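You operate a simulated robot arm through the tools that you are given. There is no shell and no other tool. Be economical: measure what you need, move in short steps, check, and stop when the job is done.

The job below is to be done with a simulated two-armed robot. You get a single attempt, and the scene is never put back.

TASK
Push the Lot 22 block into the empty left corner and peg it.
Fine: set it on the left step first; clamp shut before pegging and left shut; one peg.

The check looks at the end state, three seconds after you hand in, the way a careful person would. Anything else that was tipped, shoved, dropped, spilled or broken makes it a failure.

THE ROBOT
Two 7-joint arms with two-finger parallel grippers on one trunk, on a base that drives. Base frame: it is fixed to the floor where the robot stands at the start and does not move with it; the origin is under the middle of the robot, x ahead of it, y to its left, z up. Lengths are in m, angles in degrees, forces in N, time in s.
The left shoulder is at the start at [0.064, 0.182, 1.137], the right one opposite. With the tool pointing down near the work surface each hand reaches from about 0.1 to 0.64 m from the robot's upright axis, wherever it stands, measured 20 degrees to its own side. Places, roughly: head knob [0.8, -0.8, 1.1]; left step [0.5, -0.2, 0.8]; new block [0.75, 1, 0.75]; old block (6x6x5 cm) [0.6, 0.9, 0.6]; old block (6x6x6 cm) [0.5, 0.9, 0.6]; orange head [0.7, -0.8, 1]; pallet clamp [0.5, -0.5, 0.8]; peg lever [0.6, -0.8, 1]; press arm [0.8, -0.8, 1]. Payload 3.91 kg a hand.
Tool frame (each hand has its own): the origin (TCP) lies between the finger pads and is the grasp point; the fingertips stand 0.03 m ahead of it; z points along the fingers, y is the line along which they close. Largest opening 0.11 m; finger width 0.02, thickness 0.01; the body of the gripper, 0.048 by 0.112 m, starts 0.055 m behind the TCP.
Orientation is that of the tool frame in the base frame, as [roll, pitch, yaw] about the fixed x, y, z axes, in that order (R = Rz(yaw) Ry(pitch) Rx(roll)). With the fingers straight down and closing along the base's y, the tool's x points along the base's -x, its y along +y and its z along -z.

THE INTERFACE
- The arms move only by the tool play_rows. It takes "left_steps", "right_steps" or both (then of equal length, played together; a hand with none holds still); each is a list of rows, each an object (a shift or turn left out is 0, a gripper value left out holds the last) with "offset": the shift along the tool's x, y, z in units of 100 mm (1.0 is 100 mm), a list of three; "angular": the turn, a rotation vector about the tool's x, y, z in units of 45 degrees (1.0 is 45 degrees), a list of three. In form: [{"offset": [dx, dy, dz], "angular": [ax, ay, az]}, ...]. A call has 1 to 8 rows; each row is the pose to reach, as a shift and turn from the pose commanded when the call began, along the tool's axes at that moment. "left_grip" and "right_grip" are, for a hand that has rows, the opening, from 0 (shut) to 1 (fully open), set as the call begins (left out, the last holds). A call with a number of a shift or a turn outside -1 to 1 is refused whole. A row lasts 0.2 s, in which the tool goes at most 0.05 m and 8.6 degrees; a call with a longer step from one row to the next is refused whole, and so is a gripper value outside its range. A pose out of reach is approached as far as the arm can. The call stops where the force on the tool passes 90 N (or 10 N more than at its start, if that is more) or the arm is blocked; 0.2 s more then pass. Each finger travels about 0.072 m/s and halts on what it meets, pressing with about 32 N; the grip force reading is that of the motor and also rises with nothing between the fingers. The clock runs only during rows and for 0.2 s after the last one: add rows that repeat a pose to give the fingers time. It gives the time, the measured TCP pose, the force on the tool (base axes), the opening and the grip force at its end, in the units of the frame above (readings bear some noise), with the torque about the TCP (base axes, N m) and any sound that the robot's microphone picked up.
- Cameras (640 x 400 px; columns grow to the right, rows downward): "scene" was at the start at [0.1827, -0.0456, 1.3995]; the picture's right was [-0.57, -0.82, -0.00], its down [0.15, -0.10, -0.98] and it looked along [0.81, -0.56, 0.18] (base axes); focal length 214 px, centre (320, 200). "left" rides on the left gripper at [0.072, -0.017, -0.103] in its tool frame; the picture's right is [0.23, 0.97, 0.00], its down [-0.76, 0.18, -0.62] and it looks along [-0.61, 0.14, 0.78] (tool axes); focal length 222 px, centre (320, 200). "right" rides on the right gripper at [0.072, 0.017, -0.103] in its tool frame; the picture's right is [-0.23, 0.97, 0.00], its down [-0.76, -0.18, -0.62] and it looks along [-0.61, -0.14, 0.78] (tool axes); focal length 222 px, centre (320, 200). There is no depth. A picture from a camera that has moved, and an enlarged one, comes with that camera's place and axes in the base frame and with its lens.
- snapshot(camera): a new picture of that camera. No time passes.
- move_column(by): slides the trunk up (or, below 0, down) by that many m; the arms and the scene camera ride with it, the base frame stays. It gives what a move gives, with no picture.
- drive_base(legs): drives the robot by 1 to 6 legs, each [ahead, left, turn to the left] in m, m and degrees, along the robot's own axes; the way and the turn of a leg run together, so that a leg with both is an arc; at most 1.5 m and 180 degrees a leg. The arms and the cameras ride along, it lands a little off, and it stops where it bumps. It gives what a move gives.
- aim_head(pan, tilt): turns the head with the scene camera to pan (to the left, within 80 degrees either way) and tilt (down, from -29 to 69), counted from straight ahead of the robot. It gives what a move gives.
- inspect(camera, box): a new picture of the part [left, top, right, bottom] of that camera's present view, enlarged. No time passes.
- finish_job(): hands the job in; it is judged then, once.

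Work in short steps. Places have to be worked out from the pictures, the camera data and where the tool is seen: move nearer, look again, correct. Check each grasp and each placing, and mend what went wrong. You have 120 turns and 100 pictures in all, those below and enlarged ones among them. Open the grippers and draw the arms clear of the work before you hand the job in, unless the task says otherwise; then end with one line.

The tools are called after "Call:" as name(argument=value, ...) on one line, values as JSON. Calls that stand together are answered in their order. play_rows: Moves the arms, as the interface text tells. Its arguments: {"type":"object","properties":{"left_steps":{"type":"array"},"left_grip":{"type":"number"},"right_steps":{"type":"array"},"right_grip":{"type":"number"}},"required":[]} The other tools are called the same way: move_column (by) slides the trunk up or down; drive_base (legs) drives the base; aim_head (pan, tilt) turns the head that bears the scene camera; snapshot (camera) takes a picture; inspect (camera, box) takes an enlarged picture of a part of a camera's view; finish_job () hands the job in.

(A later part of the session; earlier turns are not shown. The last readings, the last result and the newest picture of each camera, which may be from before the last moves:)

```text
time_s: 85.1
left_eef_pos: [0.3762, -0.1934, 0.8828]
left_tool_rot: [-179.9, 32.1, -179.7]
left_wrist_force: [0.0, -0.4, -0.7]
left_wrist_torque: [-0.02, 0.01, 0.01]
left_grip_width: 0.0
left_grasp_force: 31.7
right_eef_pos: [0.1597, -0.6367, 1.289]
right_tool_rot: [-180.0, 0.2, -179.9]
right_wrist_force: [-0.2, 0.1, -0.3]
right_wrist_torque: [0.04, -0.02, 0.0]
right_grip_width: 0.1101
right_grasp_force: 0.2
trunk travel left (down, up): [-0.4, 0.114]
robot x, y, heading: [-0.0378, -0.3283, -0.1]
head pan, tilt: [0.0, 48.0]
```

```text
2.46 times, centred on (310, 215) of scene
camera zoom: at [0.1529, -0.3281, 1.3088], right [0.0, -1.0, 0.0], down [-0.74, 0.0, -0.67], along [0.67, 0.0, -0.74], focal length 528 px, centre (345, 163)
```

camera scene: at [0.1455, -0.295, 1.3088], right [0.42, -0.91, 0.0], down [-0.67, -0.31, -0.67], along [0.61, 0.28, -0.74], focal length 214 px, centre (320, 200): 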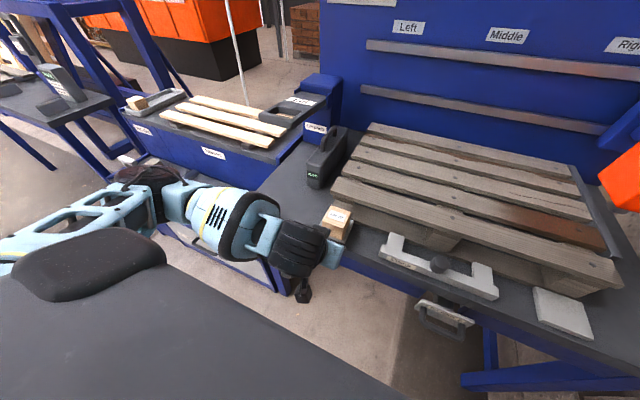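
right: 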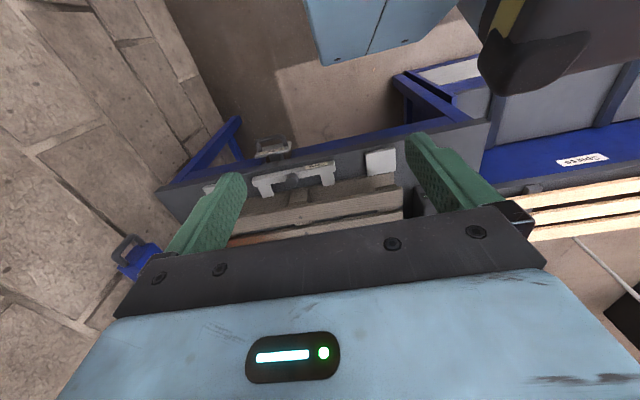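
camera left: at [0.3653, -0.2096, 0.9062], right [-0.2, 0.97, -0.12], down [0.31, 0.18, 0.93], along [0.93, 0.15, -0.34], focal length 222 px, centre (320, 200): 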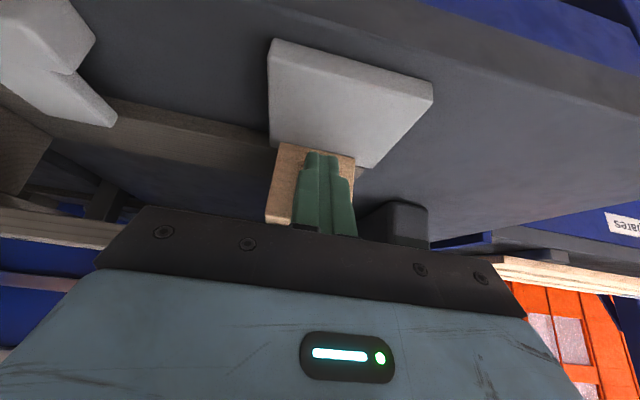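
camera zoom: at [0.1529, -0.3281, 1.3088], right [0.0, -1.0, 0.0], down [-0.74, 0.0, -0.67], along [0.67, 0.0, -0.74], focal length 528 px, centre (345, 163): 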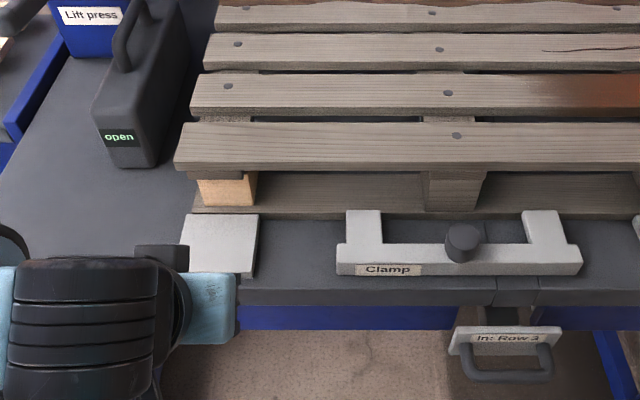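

Zoom to compare left block with the middle block.

Call:
inspect(camera="scene", box=[240, 190, 380, 240])

```text
4.57 times, centred on (310, 215) of scene
camera zoom: at [0.1529, -0.3281, 1.3088], right [0.0, -1.0, 0.0], down [-0.74, 0.0, -0.67], along [0.67, 0.0, -0.74], focal length 980 px, centre (366, 131)
```

zoom: 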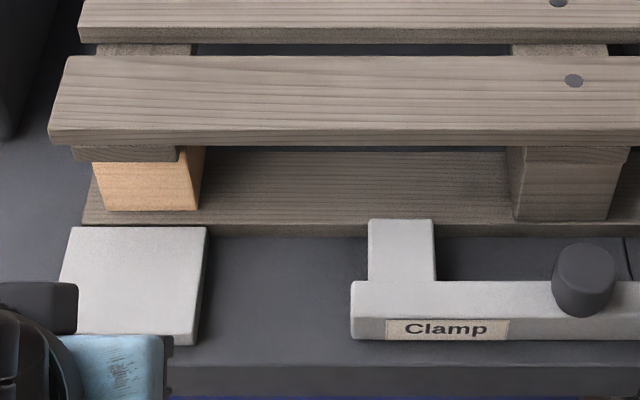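

The block is in but ≈7 mm deeper and ≈6 mm right of its ideal place. I'll straddle it with a flatter, open gripper and nudge it back; first tilt further and open.

Call:
play_rows(left_steps=[{"angular": [0, -0.18, 0]}, {"angular": [0, -0.36, 0]}, {"angular": [0, -0.55, 0]}, {"angular": [0, -0.55, 0]}, {"angular": [0, -0.55, 0]}], left_grip=0.8)

Call:
snapshot(camera="left")

```text
time_s: 86.3
left_eef_pos: [0.3766, -0.1953, 0.8826]
left_tool_rot: [-179.9, 57.0, -179.6]
left_wrist_force: [0.1, -0.1, 0.3]
left_wrist_torque: [-0.01, 0.03, 0.03]
left_grip_width: 0.0878
left_grasp_force: 0.0
right_eef_pos: [0.1596, -0.6389, 1.2889]
right_tool_rot: [-179.9, 0.1, -179.9]
right_wrist_force: [-0.1, 0.0, 0.5]
right_wrist_torque: [0.05, 0.02, 0.01]
right_grip_width: 0.1099
right_grasp_force: 0.1
trunk travel left (down, up): [-0.4, 0.114]
robot x, y, heading: [-0.0382, -0.3331, 0.1]
head pan, tilt: [0.0, 48.0]
```

```text
37 pictures are left
camera left: at [0.2515, -0.2108, 0.8787], right [-0.13, 0.97, -0.19], down [-0.11, 0.18, 0.98], along [0.99, 0.15, 0.08], focal length 222 px, centre (320, 200)
```

left: 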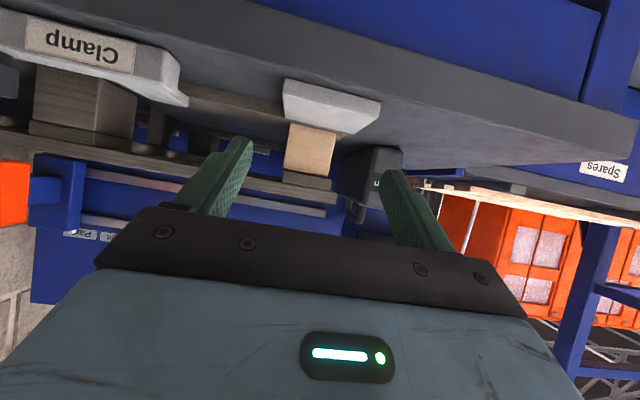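

Only ~3 mm off in y by this view. I advance with the straddling fingers around the block.

Call:
play_rows(left_steps=[{"offset": [-0.03, 0, 0.27]}, {"offset": [-0.06, 0, 0.55]}, {"offset": [-0.091, 0.01, 0.823]}, {"offset": [-0.091, 0.01, 0.823]}])

Call:
snapshot(camera="left")

```text
time_s: 87.3
left_eef_pos: [0.4499, -0.1924, 0.8461]
left_tool_rot: [-179.7, 56.9, -179.4]
left_wrist_force: [-0.8, -0.3, 0.2]
left_wrist_torque: [-0.01, 0.02, -0.02]
left_grip_width: 0.0879
left_grasp_force: 0.1
right_eef_pos: [0.1589, -0.6372, 1.289]
right_tool_rot: [-180.0, 0.2, -179.9]
right_wrist_force: [0.2, -0.1, 0.6]
right_wrist_torque: [-0.02, 0.01, 0.0]
right_grip_width: 0.1097
right_grasp_force: 0.1
trunk travel left (down, up): [-0.4, 0.114]
robot x, y, heading: [-0.0388, -0.3305, 0.2]
head pan, tilt: [0.0, 48.0]
```

```text
36 pictures are left
camera left: at [0.3245, -0.2095, 0.8427], right [-0.13, 0.97, -0.19], down [-0.11, 0.18, 0.98], along [0.99, 0.15, 0.08], focal length 222 px, centre (320, 200)
```

left: 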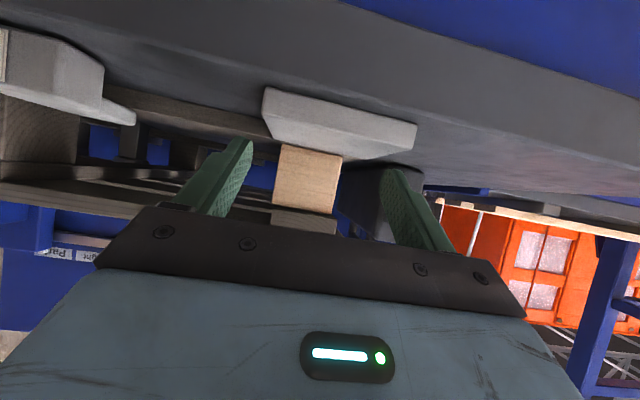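

Aligned; advance 8 cm to straddle the block.

Call:
play_rows(left_steps=[{"offset": [-0.14, 0, 0.22]}, {"offset": [-0.28, 0, 0.44]}, {"offset": [-0.434, 0, 0.672]}, {"offset": [-0.434, 0, 0.672]}])

Call:
snapshot(camera="left")

```text
time_s: 88.3
left_eef_pos: [0.53, -0.1915, 0.8438]
left_tool_rot: [-179.7, 56.8, -179.6]
left_wrist_force: [0.0, -0.6, 0.2]
left_wrist_torque: [-0.03, 0.0, -0.03]
left_grip_width: 0.088
left_grasp_force: 0.0
right_eef_pos: [0.1604, -0.6374, 1.2897]
right_tool_rot: [-180.0, 0.2, -179.9]
right_wrist_force: [0.5, 0.3, 0.8]
right_wrist_torque: [-0.01, -0.04, -0.04]
right_grip_width: 0.1098
right_grasp_force: 0.0
trunk travel left (down, up): [-0.4, 0.114]
robot x, y, heading: [-0.0378, -0.3329, -0.1]
head pan, tilt: [0.0, 48.0]
```

```text
35 pictures are left
camera left: at [0.4041, -0.2092, 0.8404], right [-0.13, 0.97, -0.19], down [-0.11, 0.18, 0.98], along [0.99, 0.15, 0.08], focal length 222 px, centre (320, 200)
```

left: 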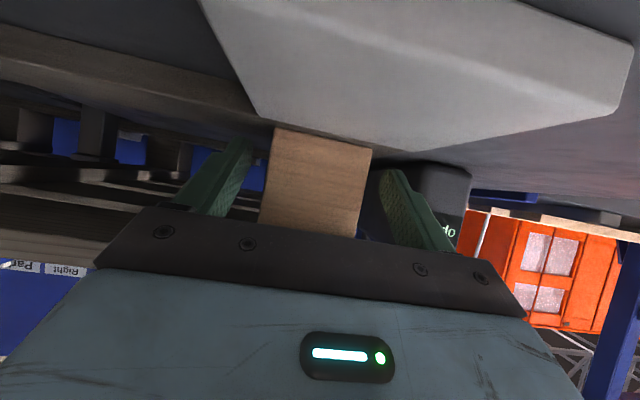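

Fingers straddle the block with even gaps. I close, then draw it back 7 mm and +y 3 mm.

Call:
play_rows(left_steps=[{}, {}, {}, {}], left_grip=0.0)

Call:
play_rows(left_steps=[{"offset": [0.02, 0.015, -0.03]}, {"offset": [0.038, 0.03, -0.059]}, {"offset": [0.038, 0.03, -0.059]}])

Call:
inspect(camera="scene", box=[240, 190, 380, 240])

```text
time_s: 89.3
left_eef_pos: [0.5301, -0.1922, 0.8434]
left_tool_rot: [-179.8, 56.9, -179.6]
left_wrist_force: [0.2, 0.0, 0.5]
left_wrist_torque: [0.03, 0.0, 0.0]
left_grip_width: 0.0576
left_grasp_force: 32.0
right_eef_pos: [0.1585, -0.6375, 1.2889]
right_tool_rot: [180.0, 0.1, -179.9]
right_wrist_force: [-0.4, -0.2, -0.5]
right_wrist_torque: [-0.03, 0.02, -0.03]
right_grip_width: 0.1103
right_grasp_force: 0.1
trunk travel left (down, up): [-0.4, 0.114]
robot x, y, heading: [-0.0388, -0.3292, 0.1]
head pan, tilt: [0.0, 48.0]
```

```text
time_s: 90.1
left_eef_pos: [0.5217, -0.1893, 0.8445]
left_tool_rot: [-179.8, 56.7, -179.4]
left_wrist_force: [-0.6, 0.2, 0.2]
left_wrist_torque: [-0.01, 0.01, -0.02]
left_grip_width: 0.0572
left_grasp_force: 32.3
right_eef_pos: [0.1593, -0.637, 1.2895]
right_tool_rot: [179.9, 0.0, -180.0]
right_wrist_force: [-0.3, 0.1, 0.8]
right_wrist_torque: [-0.02, 0.02, -0.03]
right_grip_width: 0.1102
right_grasp_force: 0.1
trunk travel left (down, up): [-0.4, 0.114]
robot x, y, heading: [-0.0399, -0.3299, -0.2]
head pan, tilt: [0.0, 48.0]
```

```text
4.57 times, centred on (310, 215) of scene
camera zoom: at [0.153, -0.3281, 1.3088], right [0.0, -1.0, 0.0], down [-0.74, 0.0, -0.67], along [0.67, 0.0, -0.74], focal length 980 px, centre (366, 131)
```

zoom: 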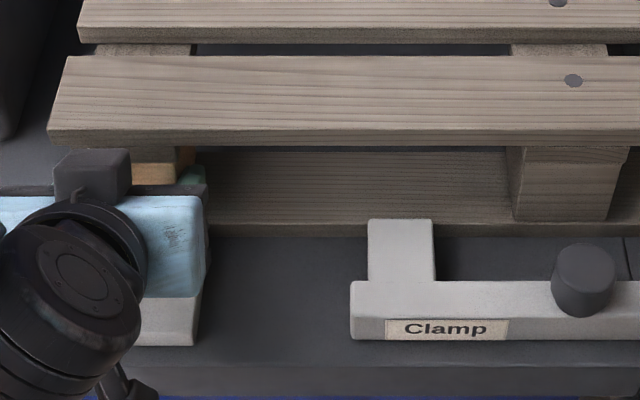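

Pallet undisturbed. I open and back straight out, then compare again.

Call:
play_rows(left_steps=[{}, {}, {}], left_grip=0.75)

Call:
play_rows(left_steps=[{"offset": [0.15, 0, -0.24]}, {"offset": [0.35, 0, -0.55]}, {"offset": [0.55, 0, -0.85]}, {"offset": [0.4, 0, -1.0]}, {"offset": [0.1, 0, -1.0]}])

Call:
inspect(camera="scene", box=[240, 190, 380, 240])

```text
time_s: 90.9
left_eef_pos: [0.5213, -0.1887, 0.8441]
left_tool_rot: [-179.8, 56.9, -179.5]
left_wrist_force: [0.1, -0.2, 0.2]
left_wrist_torque: [0.01, -0.01, 0.0]
left_grip_width: 0.0825
left_grasp_force: 0.0
right_eef_pos: [0.1593, -0.6377, 1.2895]
right_tool_rot: [-180.0, 0.1, -179.8]
right_wrist_force: [0.0, -0.6, -0.6]
right_wrist_torque: [0.01, -0.03, 0.04]
right_grip_width: 0.1097
right_grasp_force: 0.2
trunk travel left (down, up): [-0.4, 0.114]
robot x, y, heading: [-0.0357, -0.3303, -0.0]
head pan, tilt: [0.0, 48.0]
```

```text
time_s: 92.1
left_eef_pos: [0.4354, -0.1894, 0.8894]
left_tool_rot: [-179.8, 56.9, -179.4]
left_wrist_force: [0.4, 0.0, -0.8]
left_wrist_torque: [0.06, 0.02, -0.02]
left_grip_width: 0.0824
left_grasp_force: 0.1
right_eef_pos: [0.1586, -0.6383, 1.2891]
right_tool_rot: [-179.9, 0.1, -179.8]
right_wrist_force: [-0.9, 0.7, 0.1]
right_wrist_torque: [-0.01, 0.02, 0.01]
right_grip_width: 0.1099
right_grasp_force: 0.1
trunk travel left (down, up): [-0.4, 0.114]
robot x, y, heading: [-0.0388, -0.3278, -0.0]
head pan, tilt: [0.0, 48.0]
```

```text
4.57 times, centred on (310, 215) of scene
camera zoom: at [0.1528, -0.3279, 1.3088], right [0.0, -1.0, 0.0], down [-0.74, 0.0, -0.67], along [0.67, 0.0, -0.74], focal length 980 px, centre (366, 131)
```

zoom: 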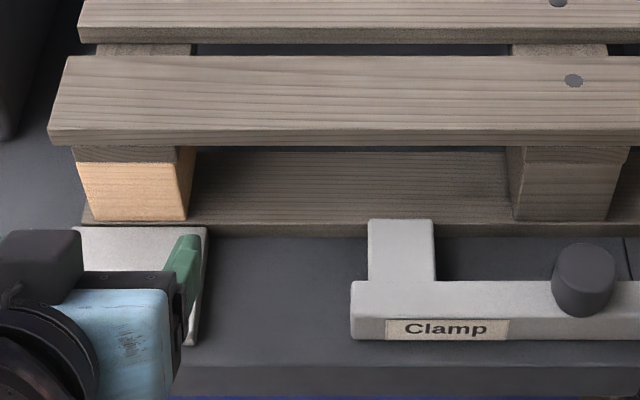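

Block now matches the middle block and stringer exactly. I bring the left hand up and upright, out of the way.

Call:
play_rows(left_steps=[{"offset": [-0.1, 0, -0.3]}, {"offset": [-0.3, 0, -0.6], "angular": [0, 0.18, 0]}, {"offset": [-0.57, 0, -0.96], "angular": [0, 0.36, 0]}, {"offset": [-0.57, 0, -0.96], "angular": [0, 0.54, 0]}, {"offset": [-0.57, 0, -0.96], "angular": [0, 0.72, 0]}, {"offset": [-0.57, 0, -0.96], "angular": [0, 0.9, 0]}, {"offset": [-0.57, 0, -0.96], "angular": [0, 1.0, 0]}])

Call:
play_rows(left_steps=[{"offset": [0.1, 0.3, -0.3], "angular": [0, 0.18, 0]}, {"offset": [0.1, 0.6, -0.6], "angular": [0, 0.26, 0]}, {"offset": [0.1, 0.9, -0.9], "angular": [0, 0.26, 0]}])

Call:
play_rows(right_steps=[{"offset": [-0.4, 0.3, 0.3]}, {"offset": [-0.7, 0.6, 0.6]}, {"offset": [-0.9, 0.9, 0.9]}, {"offset": [-0.9, 0.9, 0.9]}], right_grip=0.0)

```text
time_s: 93.7
left_eef_pos: [0.3848, -0.1913, 0.991]
left_tool_rot: [-179.8, 11.7, -179.7]
left_wrist_force: [0.7, -0.6, 0.6]
left_wrist_torque: [-0.01, 0.03, -0.03]
left_grip_width: 0.0824
left_grasp_force: 0.0
right_eef_pos: [0.1599, -0.6369, 1.2886]
right_tool_rot: [180.0, 0.2, -179.9]
right_wrist_force: [0.6, 0.1, -0.8]
right_wrist_torque: [-0.01, 0.02, -0.02]
right_grip_width: 0.1101
right_grasp_force: 0.1
trunk travel left (down, up): [-0.4, 0.114]
robot x, y, heading: [-0.0401, -0.3308, -0.2]
head pan, tilt: [0.0, 48.0]
```

```text
time_s: 94.5
left_eef_pos: [0.3539, -0.0969, 1.0759]
left_tool_rot: [-179.9, 0.1, -179.7]
left_wrist_force: [-0.1, 0.5, 0.0]
left_wrist_torque: [-0.02, 0.0, -0.01]
left_grip_width: 0.0824
left_grasp_force: 0.1
right_eef_pos: [0.1577, -0.6362, 1.29]
right_tool_rot: [-179.9, 0.2, -179.9]
right_wrist_force: [0.2, 0.4, 0.4]
right_wrist_torque: [0.01, -0.02, 0.0]
right_grip_width: 0.1103
right_grasp_force: 0.1
trunk travel left (down, up): [-0.4, 0.114]
robot x, y, heading: [-0.0425, -0.3289, -0.1]
head pan, tilt: [0.0, 48.0]
```

```text
refused: row 1 steps farther than a row can; nothing moved
```

Step too large; I resend with smaller rows for the right hand.

Call:
play_rows(right_steps=[{"offset": [-0.25, 0.25, 0.25]}, {"offset": [-0.5, 0.5, 0.5]}, {"offset": [-0.75, 0.75, 0.75]}, {"offset": [-1.0, 0.95, 1.0]}, {"offset": [-1.0, 0.95, 1.0]}], right_grip=0.0)

Call:
play_rows(right_steps=[{"offset": [-0.25, 0.25, 0.25]}, {"offset": [-0.5, 0.5, 0.5]}, {"offset": [-0.75, 0.75, 0.75]}, {"offset": [-1.0, 0.9, 1.0]}, {"offset": [-1.0, 0.9, 1.0]}])

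Call:
play_rows(right_steps=[{"offset": [-0.1, 0, 0.4]}, {"offset": [-0.3, 0, 0.8]}, {"offset": [-0.4, 0, 1.0]}, {"offset": [-0.4, 0, 1.0]}])

Call:
snapshot(camera="scene")

```text
time_s: 95.7
left_eef_pos: [0.3538, -0.0975, 1.0752]
left_tool_rot: [-179.8, 0.2, -179.7]
left_wrist_force: [0.7, 0.7, 0.8]
left_wrist_torque: [0.02, -0.02, -0.02]
left_grip_width: 0.0824
left_grasp_force: 0.1
right_eef_pos: [0.259, -0.5409, 1.1898]
right_tool_rot: [179.9, 0.2, -179.9]
right_wrist_force: [-0.3, 0.6, -0.2]
right_wrist_torque: [0.01, 0.01, 0.01]
right_grip_width: 0.0002
right_grasp_force: 32.1
trunk travel left (down, up): [-0.4, 0.114]
robot x, y, heading: [-0.0374, -0.3315, 0.0]
head pan, tilt: [0.0, 48.0]
```

```text
time_s: 96.9
left_eef_pos: [0.3532, -0.0986, 1.0753]
left_tool_rot: [-179.9, 0.2, -179.6]
left_wrist_force: [0.3, 0.1, 0.6]
left_wrist_torque: [-0.01, -0.01, 0.0]
left_grip_width: 0.0826
left_grasp_force: 0.1
right_eef_pos: [0.357, -0.452, 1.0908]
right_tool_rot: [-179.9, 0.2, 179.9]
right_wrist_force: [-1.1, -0.6, 0.0]
right_wrist_torque: [-0.01, -0.02, -0.01]
right_grip_width: 0.0
right_grasp_force: 32.2
trunk travel left (down, up): [-0.4, 0.114]
robot x, y, heading: [-0.0382, -0.3288, 0.3]
head pan, tilt: [0.0, 48.0]
```

```text
time_s: 97.9
left_eef_pos: [0.3543, -0.0988, 1.075]
left_tool_rot: [-179.9, 0.1, -179.7]
left_wrist_force: [0.4, 0.5, -0.2]
left_wrist_torque: [0.0, 0.0, -0.01]
left_grip_width: 0.0825
left_grasp_force: 0.1
right_eef_pos: [0.3997, -0.4515, 0.9893]
right_tool_rot: [180.0, 0.1, -179.9]
right_wrist_force: [-0.7, 0.1, 0.0]
right_wrist_torque: [0.0, 0.02, -0.02]
right_grip_width: 0.0001
right_grasp_force: 31.6
trunk travel left (down, up): [-0.4, 0.114]
robot x, y, heading: [-0.0392, -0.3277, -0.1]
head pan, tilt: [0.0, 48.0]
```

```text
32 pictures are left
camera scene: at [0.1527, -0.3281, 1.3088], right [0.0, -1.0, 0.0], down [-0.74, 0.0, -0.67], along [0.67, 0.0, -0.74], focal length 214 px, centre (320, 200)
```

scene: 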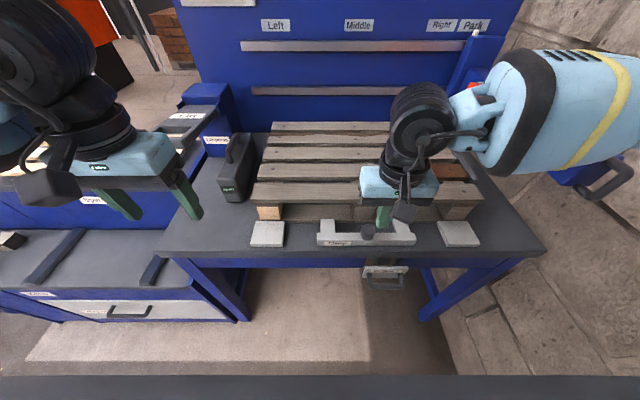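

Lower the right hand in front of the clamp bar (tips z≈0.817).

Call:
play_rows(right_steps=[{"offset": [0, 0, 0.4]}, {"offset": [0, 0, 0.8]}, {"offset": [0, 0, 1.0]}])

Call:
play_rows(right_steps=[{"offset": [0, 0, 0.2]}, {"offset": [0, 0, 0.42]}, {"offset": [0, 0, 0.42]}])

Call:
snapshot(camera="right")

```text
time_s: 98.7
left_eef_pos: [0.3537, -0.0989, 1.0758]
left_tool_rot: [-179.8, 0.2, -179.7]
left_wrist_force: [0.7, 0.9, -0.2]
left_wrist_torque: [0.0, 0.01, -0.03]
left_grip_width: 0.0827
left_grasp_force: 0.0
right_eef_pos: [0.4024, -0.4519, 0.8886]
right_tool_rot: [-180.0, 0.2, -179.9]
right_wrist_force: [0.8, 0.8, 0.3]
right_wrist_torque: [-0.02, -0.01, 0.02]
right_grip_width: 0.0
right_grasp_force: 31.6
trunk travel left (down, up): [-0.4, 0.114]
robot x, y, heading: [-0.0379, -0.3296, -0.1]
head pan, tilt: [0.0, 48.0]
```

```text
time_s: 99.5
left_eef_pos: [0.3532, -0.0981, 1.0747]
left_tool_rot: [-180.0, 0.2, -179.7]
left_wrist_force: [0.0, -0.1, -0.1]
left_wrist_torque: [0.0, 0.0, 0.04]
left_grip_width: 0.0824
left_grasp_force: 0.0
right_eef_pos: [0.4006, -0.453, 0.8474]
right_tool_rot: [179.9, 0.2, -179.9]
right_wrist_force: [0.0, 0.1, -0.2]
right_wrist_torque: [0.02, 0.0, -0.01]
right_grip_width: 0.0
right_grasp_force: 32.5
trunk travel left (down, up): [-0.4, 0.114]
robot x, y, heading: [-0.0378, -0.3291, -0.2]
head pan, tilt: [0.0, 48.0]
```

```text
31 pictures are left
camera right: at [0.327, -0.4356, 0.95], right [0.23, 0.97, 0.0], down [0.76, -0.18, 0.63], along [0.61, -0.14, -0.78], focal length 222 px, centre (320, 200)
```

right: 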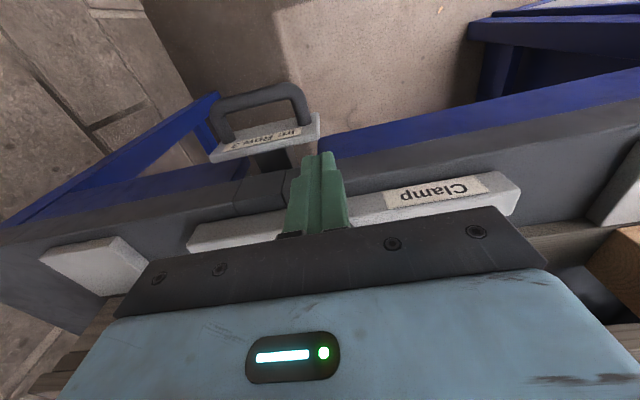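

Fingers are in front of the bar. Push +x slowly until it closes on the pallet.

Call:
play_rows(right_steps=[{"offset": [-0.2, 0, 0]}, {"offset": [-0.35, 0, 0]}, {"offset": [-0.4, 0, 0]}, {"offset": [-0.45, 0, 0]}, {"offset": [-0.45, 0, 0]}])

Call:
inspect(camera="scene", box=[200, 130, 460, 260])

```text
time_s: 100.7
left_eef_pos: [0.3537, -0.0979, 1.0751]
left_tool_rot: [-179.9, 0.1, -179.6]
left_wrist_force: [-0.2, 0.9, -0.1]
left_wrist_torque: [0.04, 0.02, -0.04]
left_grip_width: 0.0825
left_grasp_force: 0.1
right_eef_pos: [0.4393, -0.4659, 0.8512]
right_tool_rot: [180.0, 0.2, -179.9]
right_wrist_force: [-0.7, 0.8, -0.8]
right_wrist_torque: [0.0, -0.04, -0.02]
right_grip_width: 0.0
right_grasp_force: 31.9
right hand out of reach, approached as far as the arm can: row 1, 2, 3, 4, 5
trunk travel left (down, up): [-0.4, 0.114]
robot x, y, heading: [-0.0417, -0.3315, 0.0]
head pan, tilt: [0.0, 48.0]
```

```text
2.46 times, centred on (330, 195) of scene
camera zoom: at [0.1527, -0.3282, 1.3088], right [0.0, -1.0, 0.0], down [-0.74, 0.0, -0.67], along [0.67, 0.0, -0.74], focal length 528 px, centre (295, 212)
```

zoom: 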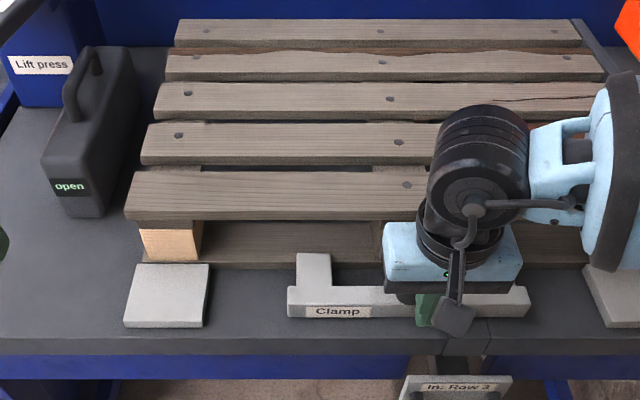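

The arm is at its reach limit here. I back the hand off 2.5 cm, raise it, shift the base left 0.12 m, and return.

Call:
play_rows(right_steps=[{"offset": [0.3, 0, 0]}, {"offset": [0.3, 0, -0.3]}, {"offset": [0.3, 0, -0.6]}])

Call:
drive_base(legs=[[0.02, 0.12, 0]])

```text
time_s: 101.5
left_eef_pos: [0.3537, -0.0988, 1.0758]
left_tool_rot: [-179.9, 0.2, -179.6]
left_wrist_force: [0.1, 0.5, 0.3]
left_wrist_torque: [0.01, 0.0, 0.0]
left_grip_width: 0.0826
left_grasp_force: 0.0
right_eef_pos: [0.409, -0.4653, 0.91]
right_tool_rot: [-180.0, 0.1, -180.0]
right_wrist_force: [0.1, -1.0, -0.1]
right_wrist_torque: [-0.02, 0.0, -0.03]
right_grip_width: 0.0001
right_grasp_force: 31.6
trunk travel left (down, up): [-0.4, 0.114]
robot x, y, heading: [-0.0377, -0.3303, -0.0]
head pan, tilt: [0.0, 48.0]
```

```text
time_s: 103.2
left_eef_pos: [0.3722, 0.0221, 1.0745]
left_tool_rot: [-179.9, 0.2, -179.6]
left_wrist_force: [0.0, -0.3, -0.2]
left_wrist_torque: [0.02, -0.01, -0.01]
left_grip_width: 0.0824
left_grasp_force: 0.1
right_eef_pos: [0.4288, -0.3456, 0.9108]
right_tool_rot: [-179.9, 0.0, -179.9]
right_wrist_force: [-0.1, 0.4, 0.1]
right_wrist_torque: [-0.02, 0.01, -0.03]
right_grip_width: 0.0001
right_grasp_force: 32.0
trunk travel left (down, up): [-0.4, 0.114]
robot x, y, heading: [-0.0189, -0.21, 0.2]
head pan, tilt: [0.0, 48.0]
```

Call:
play_rows(right_steps=[{"offset": [0.2, -0.3, 0]}, {"offset": [0.2, -0.7, 0]}, {"offset": [0.2, -1.0, 0.2]}, {"offset": [0.2, -1.0, 0.6]}, {"offset": [0.2, -1.0, 0.6]}])

Call:
play_rows(right_steps=[{"offset": [-0.2, 0, 0]}, {"offset": [-0.27, 0, 0]}, {"offset": [-0.33, 0, 0]}, {"offset": [-0.4, 0, 0]}, {"offset": [-0.4, 0, 0]}])

Call:
snapshot(camera="scene")

```text
time_s: 104.4
left_eef_pos: [0.3722, 0.0222, 1.0758]
left_tool_rot: [-180.0, 0.3, -179.6]
left_wrist_force: [0.5, 0.1, -0.1]
left_wrist_torque: [-0.01, -0.01, 0.01]
left_grip_width: 0.0824
left_grasp_force: 0.0
right_eef_pos: [0.4085, -0.4467, 0.8519]
right_tool_rot: [-179.9, 0.2, -179.9]
right_wrist_force: [0.0, -0.7, -0.8]
right_wrist_torque: [0.01, -0.02, -0.01]
right_grip_width: 0.0
right_grasp_force: 31.8
trunk travel left (down, up): [-0.4, 0.114]
robot x, y, heading: [-0.0165, -0.2087, 0.1]
head pan, tilt: [0.0, 48.0]
```

```text
time_s: 105.6
left_eef_pos: [0.3722, 0.0225, 1.0752]
left_tool_rot: [-179.9, 0.2, -179.6]
left_wrist_force: [-0.5, 0.2, 0.6]
left_wrist_torque: [0.03, -0.02, 0.0]
left_grip_width: 0.0826
left_grasp_force: 0.1
right_eef_pos: [0.4492, -0.4466, 0.8509]
right_tool_rot: [-180.0, 0.2, -179.8]
right_wrist_force: [-0.3, 0.8, 0.5]
right_wrist_torque: [0.0, -0.01, -0.06]
right_grip_width: 0.0
right_grasp_force: 32.1
trunk travel left (down, up): [-0.4, 0.114]
robot x, y, heading: [-0.0213, -0.2088, 0.1]
head pan, tilt: [0.0, 48.0]
```

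```text
29 pictures are left
camera scene: at [0.1726, -0.2083, 1.3088], right [0.0, -1.0, 0.0], down [-0.74, 0.0, -0.67], along [0.67, 0.0, -0.74], focal length 214 px, centre (320, 200)
```

scene: 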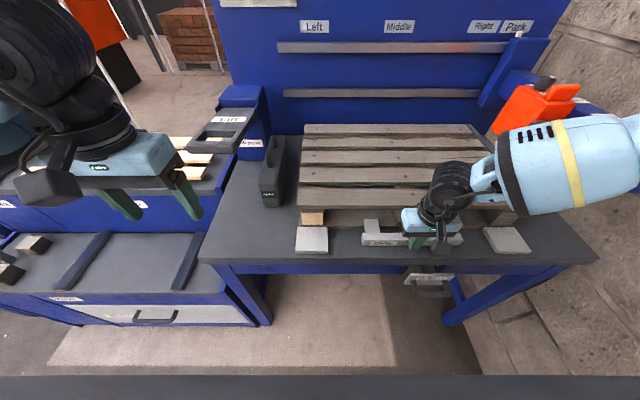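

No resistance yet; continue in 4 mm steps.

Call:
play_rows(right_steps=[{"offset": [-0.04, 0, 0]}, {"offset": [-0.08, 0, 0]}, {"offset": [-0.08, 0, 0]}])

Call:
inspect(camera="scene", box=[250, 170, 490, 270])

```text
time_s: 106.4
left_eef_pos: [0.3733, 0.0219, 1.0759]
left_tool_rot: [-179.8, 0.2, -179.6]
left_wrist_force: [1.0, -0.3, 0.2]
left_wrist_torque: [-0.02, -0.02, 0.0]
left_grip_width: 0.0826
left_grasp_force: 0.1
right_eef_pos: [0.457, -0.446, 0.8497]
right_tool_rot: [180.0, 0.1, -179.9]
right_wrist_force: [-0.7, 0.0, -0.1]
right_wrist_torque: [0.01, 0.01, 0.0]
right_grip_width: 0.0001
right_grasp_force: 31.8
trunk travel left (down, up): [-0.4, 0.114]
robot x, y, heading: [-0.0202, -0.2155, 0.1]
head pan, tilt: [0.0, 48.0]
```

```text
2.67 times, centred on (370, 220) of scene
camera zoom: at [0.1725, -0.2083, 1.3088], right [0.0, -1.0, 0.0], down [-0.74, 0.0, -0.67], along [0.67, 0.0, -0.74], focal length 572 px, centre (187, 147)
```

zoom: 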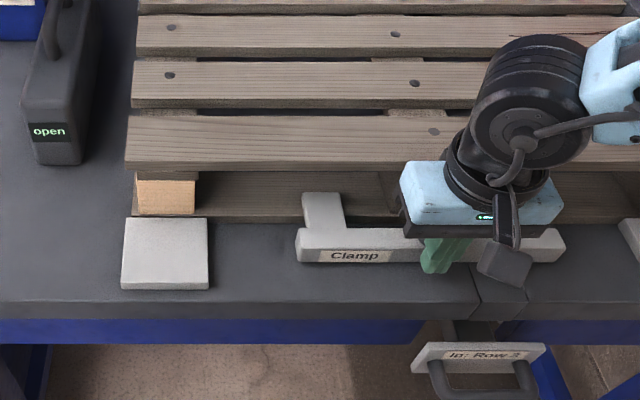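

The clamp slides freely over the bottom board; the display still says "open". Continue pushing.

Call:
play_rows(right_steps=[{"offset": [-0.05, 0, 0]}, {"offset": [-0.1, 0, 0]}, {"offset": [-0.15, 0, 0]}, {"offset": [-0.15, 0, 0]}])

Call:
inspect(camera="scene", box=[250, 170, 490, 270])

```text
time_s: 107.4
left_eef_pos: [0.3723, 0.022, 1.0759]
left_tool_rot: [-179.9, 0.2, -179.6]
left_wrist_force: [-0.5, 0.1, 0.1]
left_wrist_torque: [-0.01, -0.03, -0.02]
left_grip_width: 0.0824
left_grasp_force: 0.0
right_eef_pos: [0.4717, -0.4445, 0.8502]
right_tool_rot: [-179.9, -0.1, -179.8]
right_wrist_force: [-13.3, -0.1, 0.9]
right_wrist_torque: [-0.01, -0.11, -0.1]
right_grip_width: 0.0
right_grasp_force: 32.1
trunk travel left (down, up): [-0.4, 0.114]
robot x, y, heading: [-0.019, -0.2074, 0.1]
head pan, tilt: [0.0, 48.0]
```

```text
2.67 times, centred on (370, 220) of scene
camera zoom: at [0.1708, -0.2084, 1.309], right [0.0, -1.0, 0.0], down [-0.74, 0.0, -0.67], along [0.67, 0.0, -0.74], focal length 572 px, centre (187, 147)
```

zoom: 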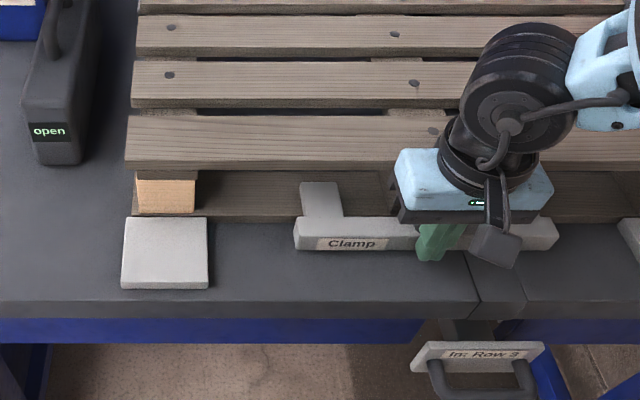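

13 N of resistance now. Push 6 mm more and see.

Call:
play_rows(right_steps=[{"offset": [-0.03, 0, 0]}, {"offset": [-0.06, 0, 0]}, {"offset": [-0.06, 0, 0]}])

Call:
inspect(camera="scene", box=[250, 170, 490, 270])

```text
time_s: 108.2
left_eef_pos: [0.3691, 0.0214, 1.0768]
left_tool_rot: [-179.9, 0.4, -179.6]
left_wrist_force: [0.7, 0.7, 0.0]
left_wrist_torque: [0.03, -0.02, 0.0]
left_grip_width: 0.0826
left_grasp_force: 0.2
right_eef_pos: [0.4712, -0.4459, 0.8499]
right_tool_rot: [-179.9, -0.4, -179.7]
right_wrist_force: [-44.6, -2.3, -1.3]
right_wrist_torque: [0.04, -0.3, -0.26]
right_grip_width: 0.0001
right_grasp_force: 31.5
trunk travel left (down, up): [-0.4, 0.114]
robot x, y, heading: [-0.0215, -0.2115, 0.2]
head pan, tilt: [0.0, 48.0]
```

```text
2.67 times, centred on (370, 220) of scene
camera zoom: at [0.1673, -0.2088, 1.3095], right [0.0, -1.0, 0.0], down [-0.74, 0.0, -0.67], along [0.67, 0.0, -0.74], focal length 572 px, centre (187, 147)
```

zoom: 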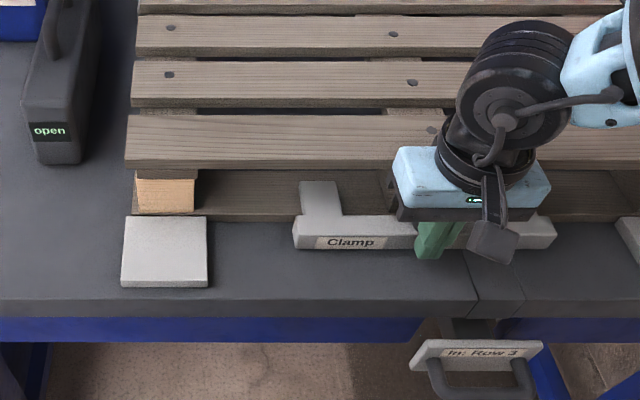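

Hard stop reached (45 N). I back the hand off and look at the clamp and the display.

Call:
play_rows(right_steps=[{"offset": [0.2, 0, 0]}, {"offset": [0.5, 0, 0]}, {"offset": [0.7, 0, -0.3]}, {"offset": [0.8, -0.2, -0.7]}, {"offset": [0.8, -0.5, -1.0]}])

Call:
inspect(camera="scene", box=[250, 170, 490, 270])

Call:
snapshot(camera="right")

```text
time_s: 109.4
left_eef_pos: [0.3731, 0.0217, 1.075]
left_tool_rot: [-179.9, 0.2, -179.6]
left_wrist_force: [-0.3, 0.0, 0.5]
left_wrist_torque: [0.0, 0.0, -0.03]
left_grip_width: 0.0827
left_grasp_force: 0.0
right_eef_pos: [0.3989, -0.497, 0.95]
right_tool_rot: [-180.0, 0.1, -179.8]
right_wrist_force: [0.5, -0.3, -0.2]
right_wrist_torque: [0.01, -0.03, 0.0]
right_grip_width: 0.0
right_grasp_force: 32.0
trunk travel left (down, up): [-0.4, 0.114]
robot x, y, heading: [-0.0182, -0.2125, -0.1]
head pan, tilt: [0.0, 48.0]
```

```text
2.67 times, centred on (370, 220) of scene
camera zoom: at [0.172, -0.209, 1.3089], right [0.0, -1.0, 0.0], down [-0.74, 0.0, -0.67], along [0.67, 0.0, -0.74], focal length 572 px, centre (187, 147)
```

zoom: 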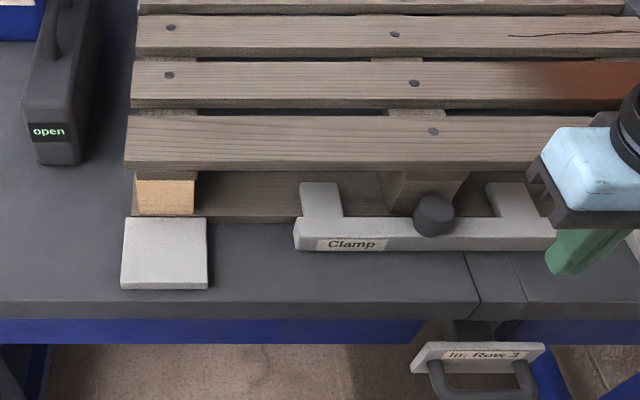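

```text
24 pictures are left
camera right: at [0.3254, -0.48, 1.053], right [0.22, 0.97, 0.0], down [0.76, -0.18, 0.62], along [0.61, -0.14, -0.78], focal length 222 px, centre (320, 200)
```

right: 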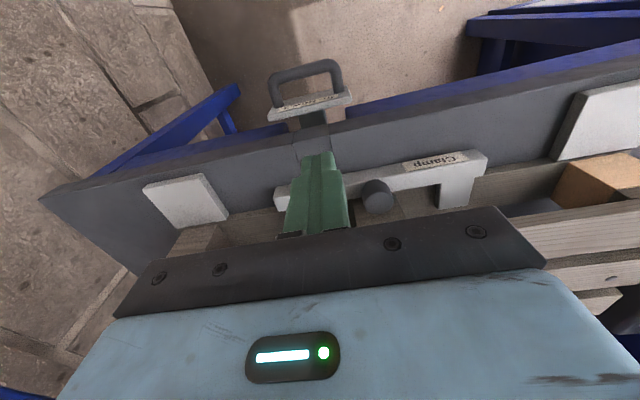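

The clamp stays in. I zoom to see whether the bar is really tight on the board and what the display box is.

Call:
inspect(camera="scene", box=[360, 225, 500, 285])

Call:
inspect(camera="scene", box=[190, 80, 310, 240])

```text
4.57 times, centred on (430, 255) of scene
camera zoom: at [0.172, -0.209, 1.3089], right [0.0, -1.0, 0.0], down [-0.74, 0.0, -0.67], along [0.67, 0.0, -0.74], focal length 980 px, centre (-183, -51)
```

zoom: 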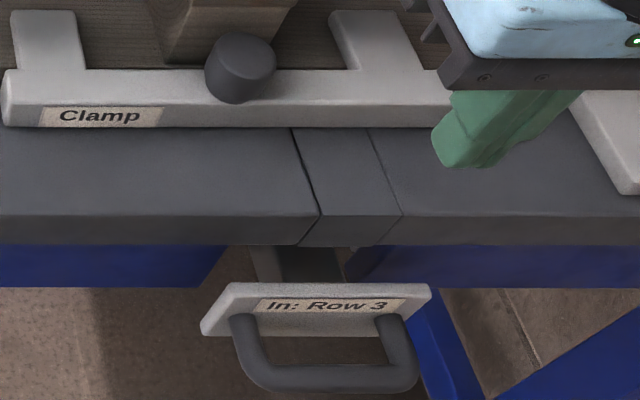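

```text
2.50 times, centred on (250, 160) of scene
camera zoom: at [0.172, -0.209, 1.3089], right [0.0, -1.0, 0.0], down [-0.74, 0.0, -0.67], along [0.67, 0.0, -0.74], focal length 536 px, centre (495, 300)
```

zoom: 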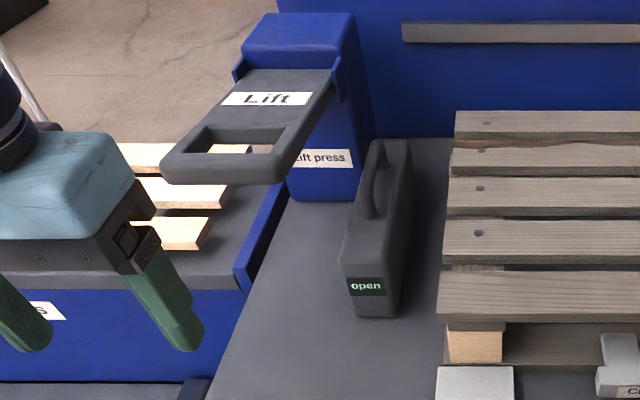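

Contact torque says I pushed at knob height, and the slide travelled 4 cm to a stop, yet the display says open. The prongs hang over the bottom board, so the knob likely must be pressed down; I position closed fingers above the knob (≈[0.494,−0.446]).

Call:
play_rows(right_steps=[{"offset": [-0.35, 0.2, 0]}, {"offset": [-0.7, 0.4, 0]}, {"offset": [-0.92, 0.51, 0]}, {"offset": [-0.92, 0.51, 0.3]}, {"offset": [-0.92, 0.51, 0.3]}])

Call:
snapshot(camera="right")

Call:
inspect(camera="scene", box=[360, 170, 500, 270])

```text
time_s: 110.6
left_eef_pos: [0.3735, 0.0224, 1.0749]
left_tool_rot: [-179.9, 0.1, -179.6]
left_wrist_force: [1.1, -0.7, -0.6]
left_wrist_torque: [0.01, 0.02, -0.02]
left_grip_width: 0.0828
left_grasp_force: 0.0
right_eef_pos: [0.4908, -0.4452, 0.9189]
right_tool_rot: [-180.0, 0.2, -179.7]
right_wrist_force: [-0.3, 0.0, -0.4]
right_wrist_torque: [0.03, -0.02, -0.01]
right_grip_width: 0.0
right_grasp_force: 31.7
trunk travel left (down, up): [-0.4, 0.114]
robot x, y, heading: [-0.0212, -0.2116, 0.1]
head pan, tilt: [0.0, 48.0]
```

```text
21 pictures are left
camera right: at [0.4173, -0.4279, 1.0222], right [0.22, 0.97, 0.0], down [0.76, -0.17, 0.63], along [0.61, -0.14, -0.78], focal length 222 px, centre (320, 200)
```

right: 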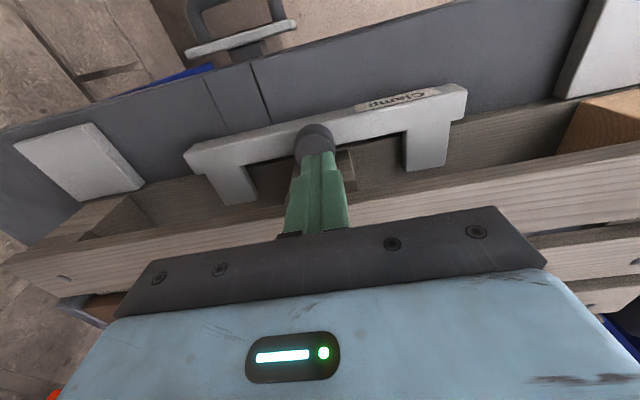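

```text
4.00 times, centred on (430, 220) of scene
camera zoom: at [0.1722, -0.208, 1.3089], right [0.0, -1.0, 0.0], down [-0.74, 0.0, -0.67], along [0.67, 0.0, -0.74], focal length 858 px, centre (-120, 120)
```

zoom: 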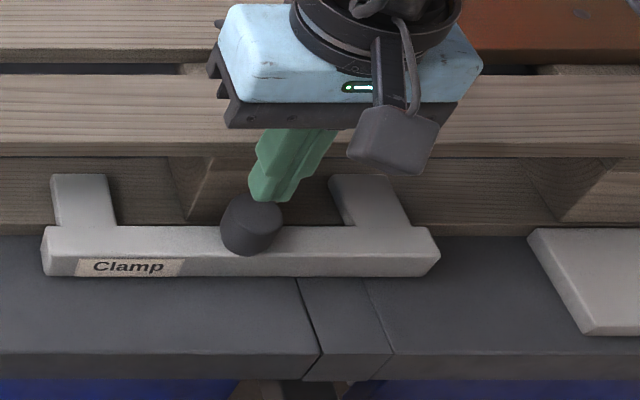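

Fingers are right above the knob. Press down step by step.

Call:
play_rows(right_steps=[{"offset": [0, -0.03, 0.15]}, {"offset": [0, -0.03, 0.3]}, {"offset": [0, -0.03, 0.36]}, {"offset": [0, -0.03, 0.36]}])

Call:
play_rows(right_steps=[{"offset": [0, 0, 0.05]}, {"offset": [0, 0, 0.1]}, {"offset": [0, 0, 0.1]}])

```text
time_s: 111.6
left_eef_pos: [0.3686, 0.0218, 1.077]
left_tool_rot: [-179.8, 0.6, -179.6]
left_wrist_force: [0.5, -0.1, -0.7]
left_wrist_torque: [-0.01, 0.02, 0.02]
left_grip_width: 0.0827
left_grasp_force: 0.1
right_eef_pos: [0.4908, -0.4481, 0.8933]
right_tool_rot: [-179.9, 1.0, -179.9]
right_wrist_force: [-8.3, -17.1, 67.2]
right_wrist_torque: [-0.51, 0.78, 0.6]
right_grip_width: 0.0
right_grasp_force: 31.4
trunk travel left (down, up): [-0.4, 0.114]
robot x, y, heading: [-0.0163, -0.2101, -0.0]
head pan, tilt: [0.0, 48.0]
```

```text
time_s: 112.0
left_eef_pos: [0.3698, 0.0218, 1.0761]
left_tool_rot: [-179.9, 0.2, -179.7]
left_wrist_force: [0.7, 0.1, 0.6]
left_wrist_torque: [0.03, 0.02, -0.02]
left_grip_width: 0.0827
left_grasp_force: 0.1
right_eef_pos: [0.4901, -0.4477, 0.8927]
right_tool_rot: [-179.9, 1.1, -179.8]
right_wrist_force: [-24.9, -7.2, 44.3]
right_wrist_torque: [-0.28, 1.1, 0.19]
right_grip_width: 0.0002
right_grasp_force: 31.8
trunk travel left (down, up): [-0.4, 0.114]
robot x, y, heading: [-0.0186, -0.2088, -0.1]
head pan, tilt: [0.0, 48.0]
stopped in row 2 (right hand): the force on the tool passed its limit at 93 N (the readings are from after the stop); the commanded pose is now the measured one
```

The knob doesn't depress. I lift off and check the display.

Call:
play_rows(right_steps=[{"offset": [0, 0, -0.2]}, {"offset": [0, 0, -0.5]}, {"offset": [0, 0, -0.5]}], right_grip=0.6)

Call:
snapshot(camera="scene")

```text
time_s: 112.8
left_eef_pos: [0.3756, 0.0217, 1.0749]
left_tool_rot: [-179.9, 0.0, -179.6]
left_wrist_force: [0.4, 0.5, -0.1]
left_wrist_torque: [0.0, 0.01, 0.02]
left_grip_width: 0.0824
left_grasp_force: 0.1
right_eef_pos: [0.4961, -0.4494, 0.9376]
right_tool_rot: [-179.8, 1.0, -179.9]
right_wrist_force: [-0.2, -0.2, -0.2]
right_wrist_torque: [-0.03, 0.02, 0.02]
right_grip_width: 0.0662
right_grasp_force: 0.0
trunk travel left (down, up): [-0.4, 0.114]
robot x, y, heading: [-0.0194, -0.2087, -0.0]
head pan, tilt: [0.0, 48.0]
```

```text
19 pictures are left
camera scene: at [0.1736, -0.2088, 1.3085], right [0.0, -1.0, 0.0], down [-0.74, 0.0, -0.67], along [0.67, 0.0, -0.74], focal length 214 px, centre (320, 200)
```

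scene: 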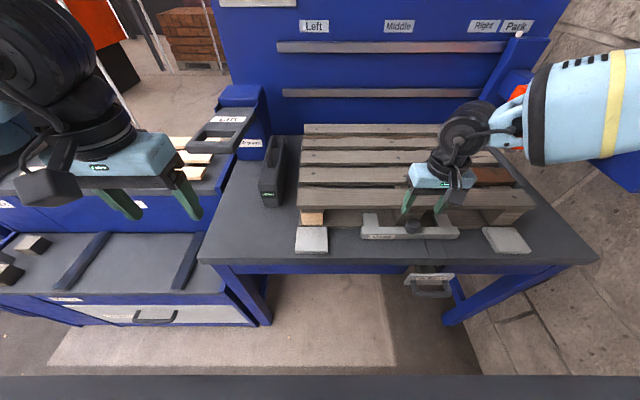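

Call:
inspect(camera="scene", box=[250, 120, 490, 250])

```text
2.67 times, centred on (370, 185) of scene
camera zoom: at [0.1736, -0.2088, 1.3085], right [0.0, -1.0, 0.0], down [-0.74, 0.0, -0.67], along [0.67, 0.0, -0.74], focal length 572 px, centre (187, 240)
```

zoom: 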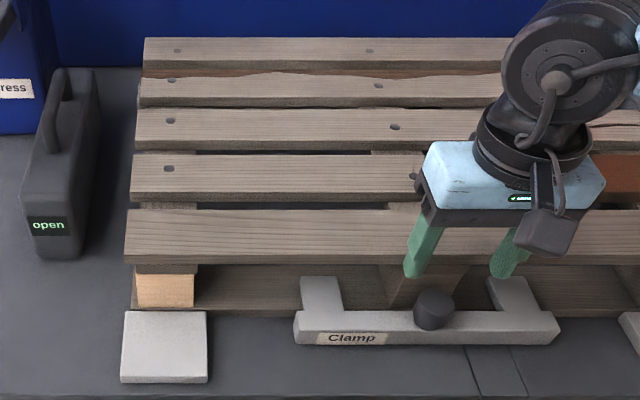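

The display still reads "open". I grip the knob itself, to feel whether it slides farther or turns.

Call:
play_rows(right_steps=[{"offset": [0.05, 0, 0.2]}, {"offset": [0.05, 0, 0.45]}, {"offset": [0.05, 0, 0.65]}, {"offset": [0.05, 0, 0.65]}])

Call:
play_rows(right_steps=[{}, {}, {}, {}], right_grip=0.0)

Call:
play_rows(right_steps=[{"offset": [-0.03, 0, 0]}, {"offset": [-0.06, 0, 0]}, {"offset": [-0.09, 0, 0]}, {"offset": [-0.12, 0, 0]}, {"offset": [-0.15, 0, 0]}, {"offset": [-0.15, 0, 0]}])

```text
time_s: 113.8
left_eef_pos: [0.3738, 0.0218, 1.075]
left_tool_rot: [-179.9, 0.2, -179.7]
left_wrist_force: [-0.9, -0.1, 0.9]
left_wrist_torque: [0.0, 0.0, 0.03]
left_grip_width: 0.0824
left_grasp_force: 0.0
right_eef_pos: [0.4897, -0.4512, 0.8736]
right_tool_rot: [-179.9, 1.0, -179.9]
right_wrist_force: [-0.3, -0.2, 0.2]
right_wrist_torque: [-0.01, 0.0, 0.01]
right_grip_width: 0.0661
right_grasp_force: 0.0
trunk travel left (down, up): [-0.4, 0.114]
robot x, y, heading: [-0.0167, -0.2107, -0.1]
head pan, tilt: [0.0, 48.0]
```

```text
time_s: 114.8
left_eef_pos: [0.3742, 0.021, 1.0749]
left_tool_rot: [-179.8, 0.1, -179.7]
left_wrist_force: [-0.6, -0.2, 0.0]
left_wrist_torque: [0.0, 0.01, -0.02]
left_grip_width: 0.0824
left_grasp_force: 0.0
right_eef_pos: [0.4899, -0.4507, 0.8737]
right_tool_rot: [-179.9, 1.0, -180.0]
right_wrist_force: [0.0, -6.8, 1.3]
right_wrist_torque: [0.2, 0.02, -0.08]
right_grip_width: 0.0333
right_grasp_force: 44.6
trunk travel left (down, up): [-0.4, 0.114]
robot x, y, heading: [-0.0159, -0.2067, 0.2]
head pan, tilt: [0.0, 48.0]
```

```text
time_s: 116.2
left_eef_pos: [0.3704, 0.0198, 1.0763]
left_tool_rot: [-180.0, 0.5, -179.7]
left_wrist_force: [0.8, -0.3, 0.2]
left_wrist_torque: [0.02, -0.01, 0.02]
left_grip_width: 0.0823
left_grasp_force: 0.0
right_eef_pos: [0.4957, -0.4509, 0.8733]
right_tool_rot: [-179.6, 0.2, -179.8]
right_wrist_force: [-48.2, -11.7, -0.6]
right_wrist_torque: [0.31, 1.08, -0.15]
right_grip_width: 0.0336
right_grasp_force: 45.0
trunk travel left (down, up): [-0.4, 0.114]
robot x, y, heading: [-0.0186, -0.2109, -0.1]
head pan, tilt: [0.0, 48.0]
```

Hard stop also in grip. I relax and try turning the knob clockwise (tool +z) by ~60°.

Call:
play_rows(right_steps=[{"offset": [0.12, 0, 0]}, {"offset": [0.12, 0, 0], "angular": [0, 0, 0.18]}, {"offset": [0.12, 0, 0], "angular": [0, 0, 0.36]}, {"offset": [0.12, 0, 0], "angular": [0, 0, 0.54]}, {"offset": [0.12, 0, 0], "angular": [0, 0, 0.72]}, {"offset": [0.12, 0, 0], "angular": [0, 0, 0.9]}, {"offset": [0.12, 0, 0], "angular": [0, 0, 1.0]}])

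Call:
inspect(camera="scene", box=[250, 120, 490, 250])

```text
time_s: 117.8
left_eef_pos: [0.3718, 0.0219, 1.0751]
left_tool_rot: [-179.9, 0.3, -179.6]
left_wrist_force: [0.0, -0.5, -0.5]
left_wrist_torque: [0.04, 0.0, 0.0]
left_grip_width: 0.0823
left_grasp_force: 0.1
right_eef_pos: [0.4905, -0.4461, 0.875]
right_tool_rot: [179.1, 0.8, 135.1]
right_wrist_force: [-7.4, -4.7, 5.9]
right_wrist_torque: [-0.99, 0.23, 0.98]
right_grip_width: 0.0337
right_grasp_force: 44.8
trunk travel left (down, up): [-0.4, 0.114]
robot x, y, heading: [-0.0236, -0.2126, 0.3]
head pan, tilt: [0.0, 48.0]
```

```text
2.67 times, centred on (370, 185) of scene
camera zoom: at [0.1711, -0.2087, 1.3091], right [0.0, -1.0, 0.0], down [-0.74, 0.0, -0.67], along [0.67, 0.0, -0.74], focal length 572 px, centre (187, 240)
```

zoom: 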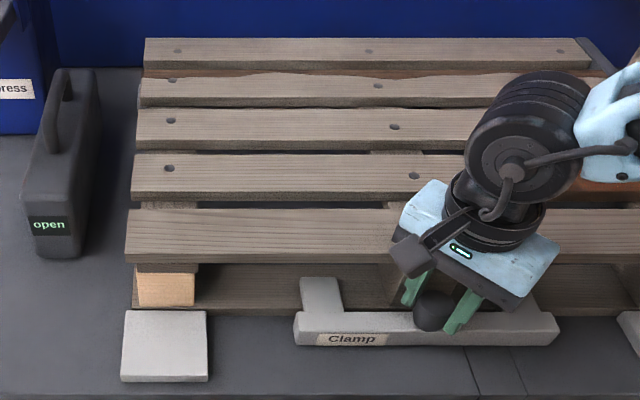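

The knob is fixed (hand just slipped around it), so the clamp is fully slid in. Let me see the display box from the left hand's camera for other labels.

Call:
snapshot(camera="left")

```text
16 pictures are left
camera left: at [0.3002, 0.0054, 1.1792], right [-0.23, 0.97, 0.0], down [0.76, 0.18, 0.63], along [0.61, 0.14, -0.78], focal length 222 px, centre (320, 200)
```

left: 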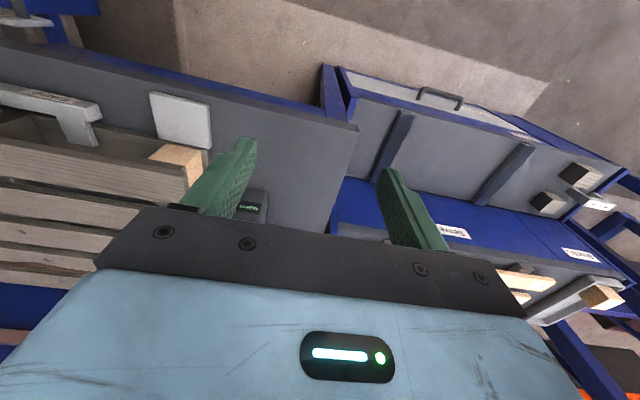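

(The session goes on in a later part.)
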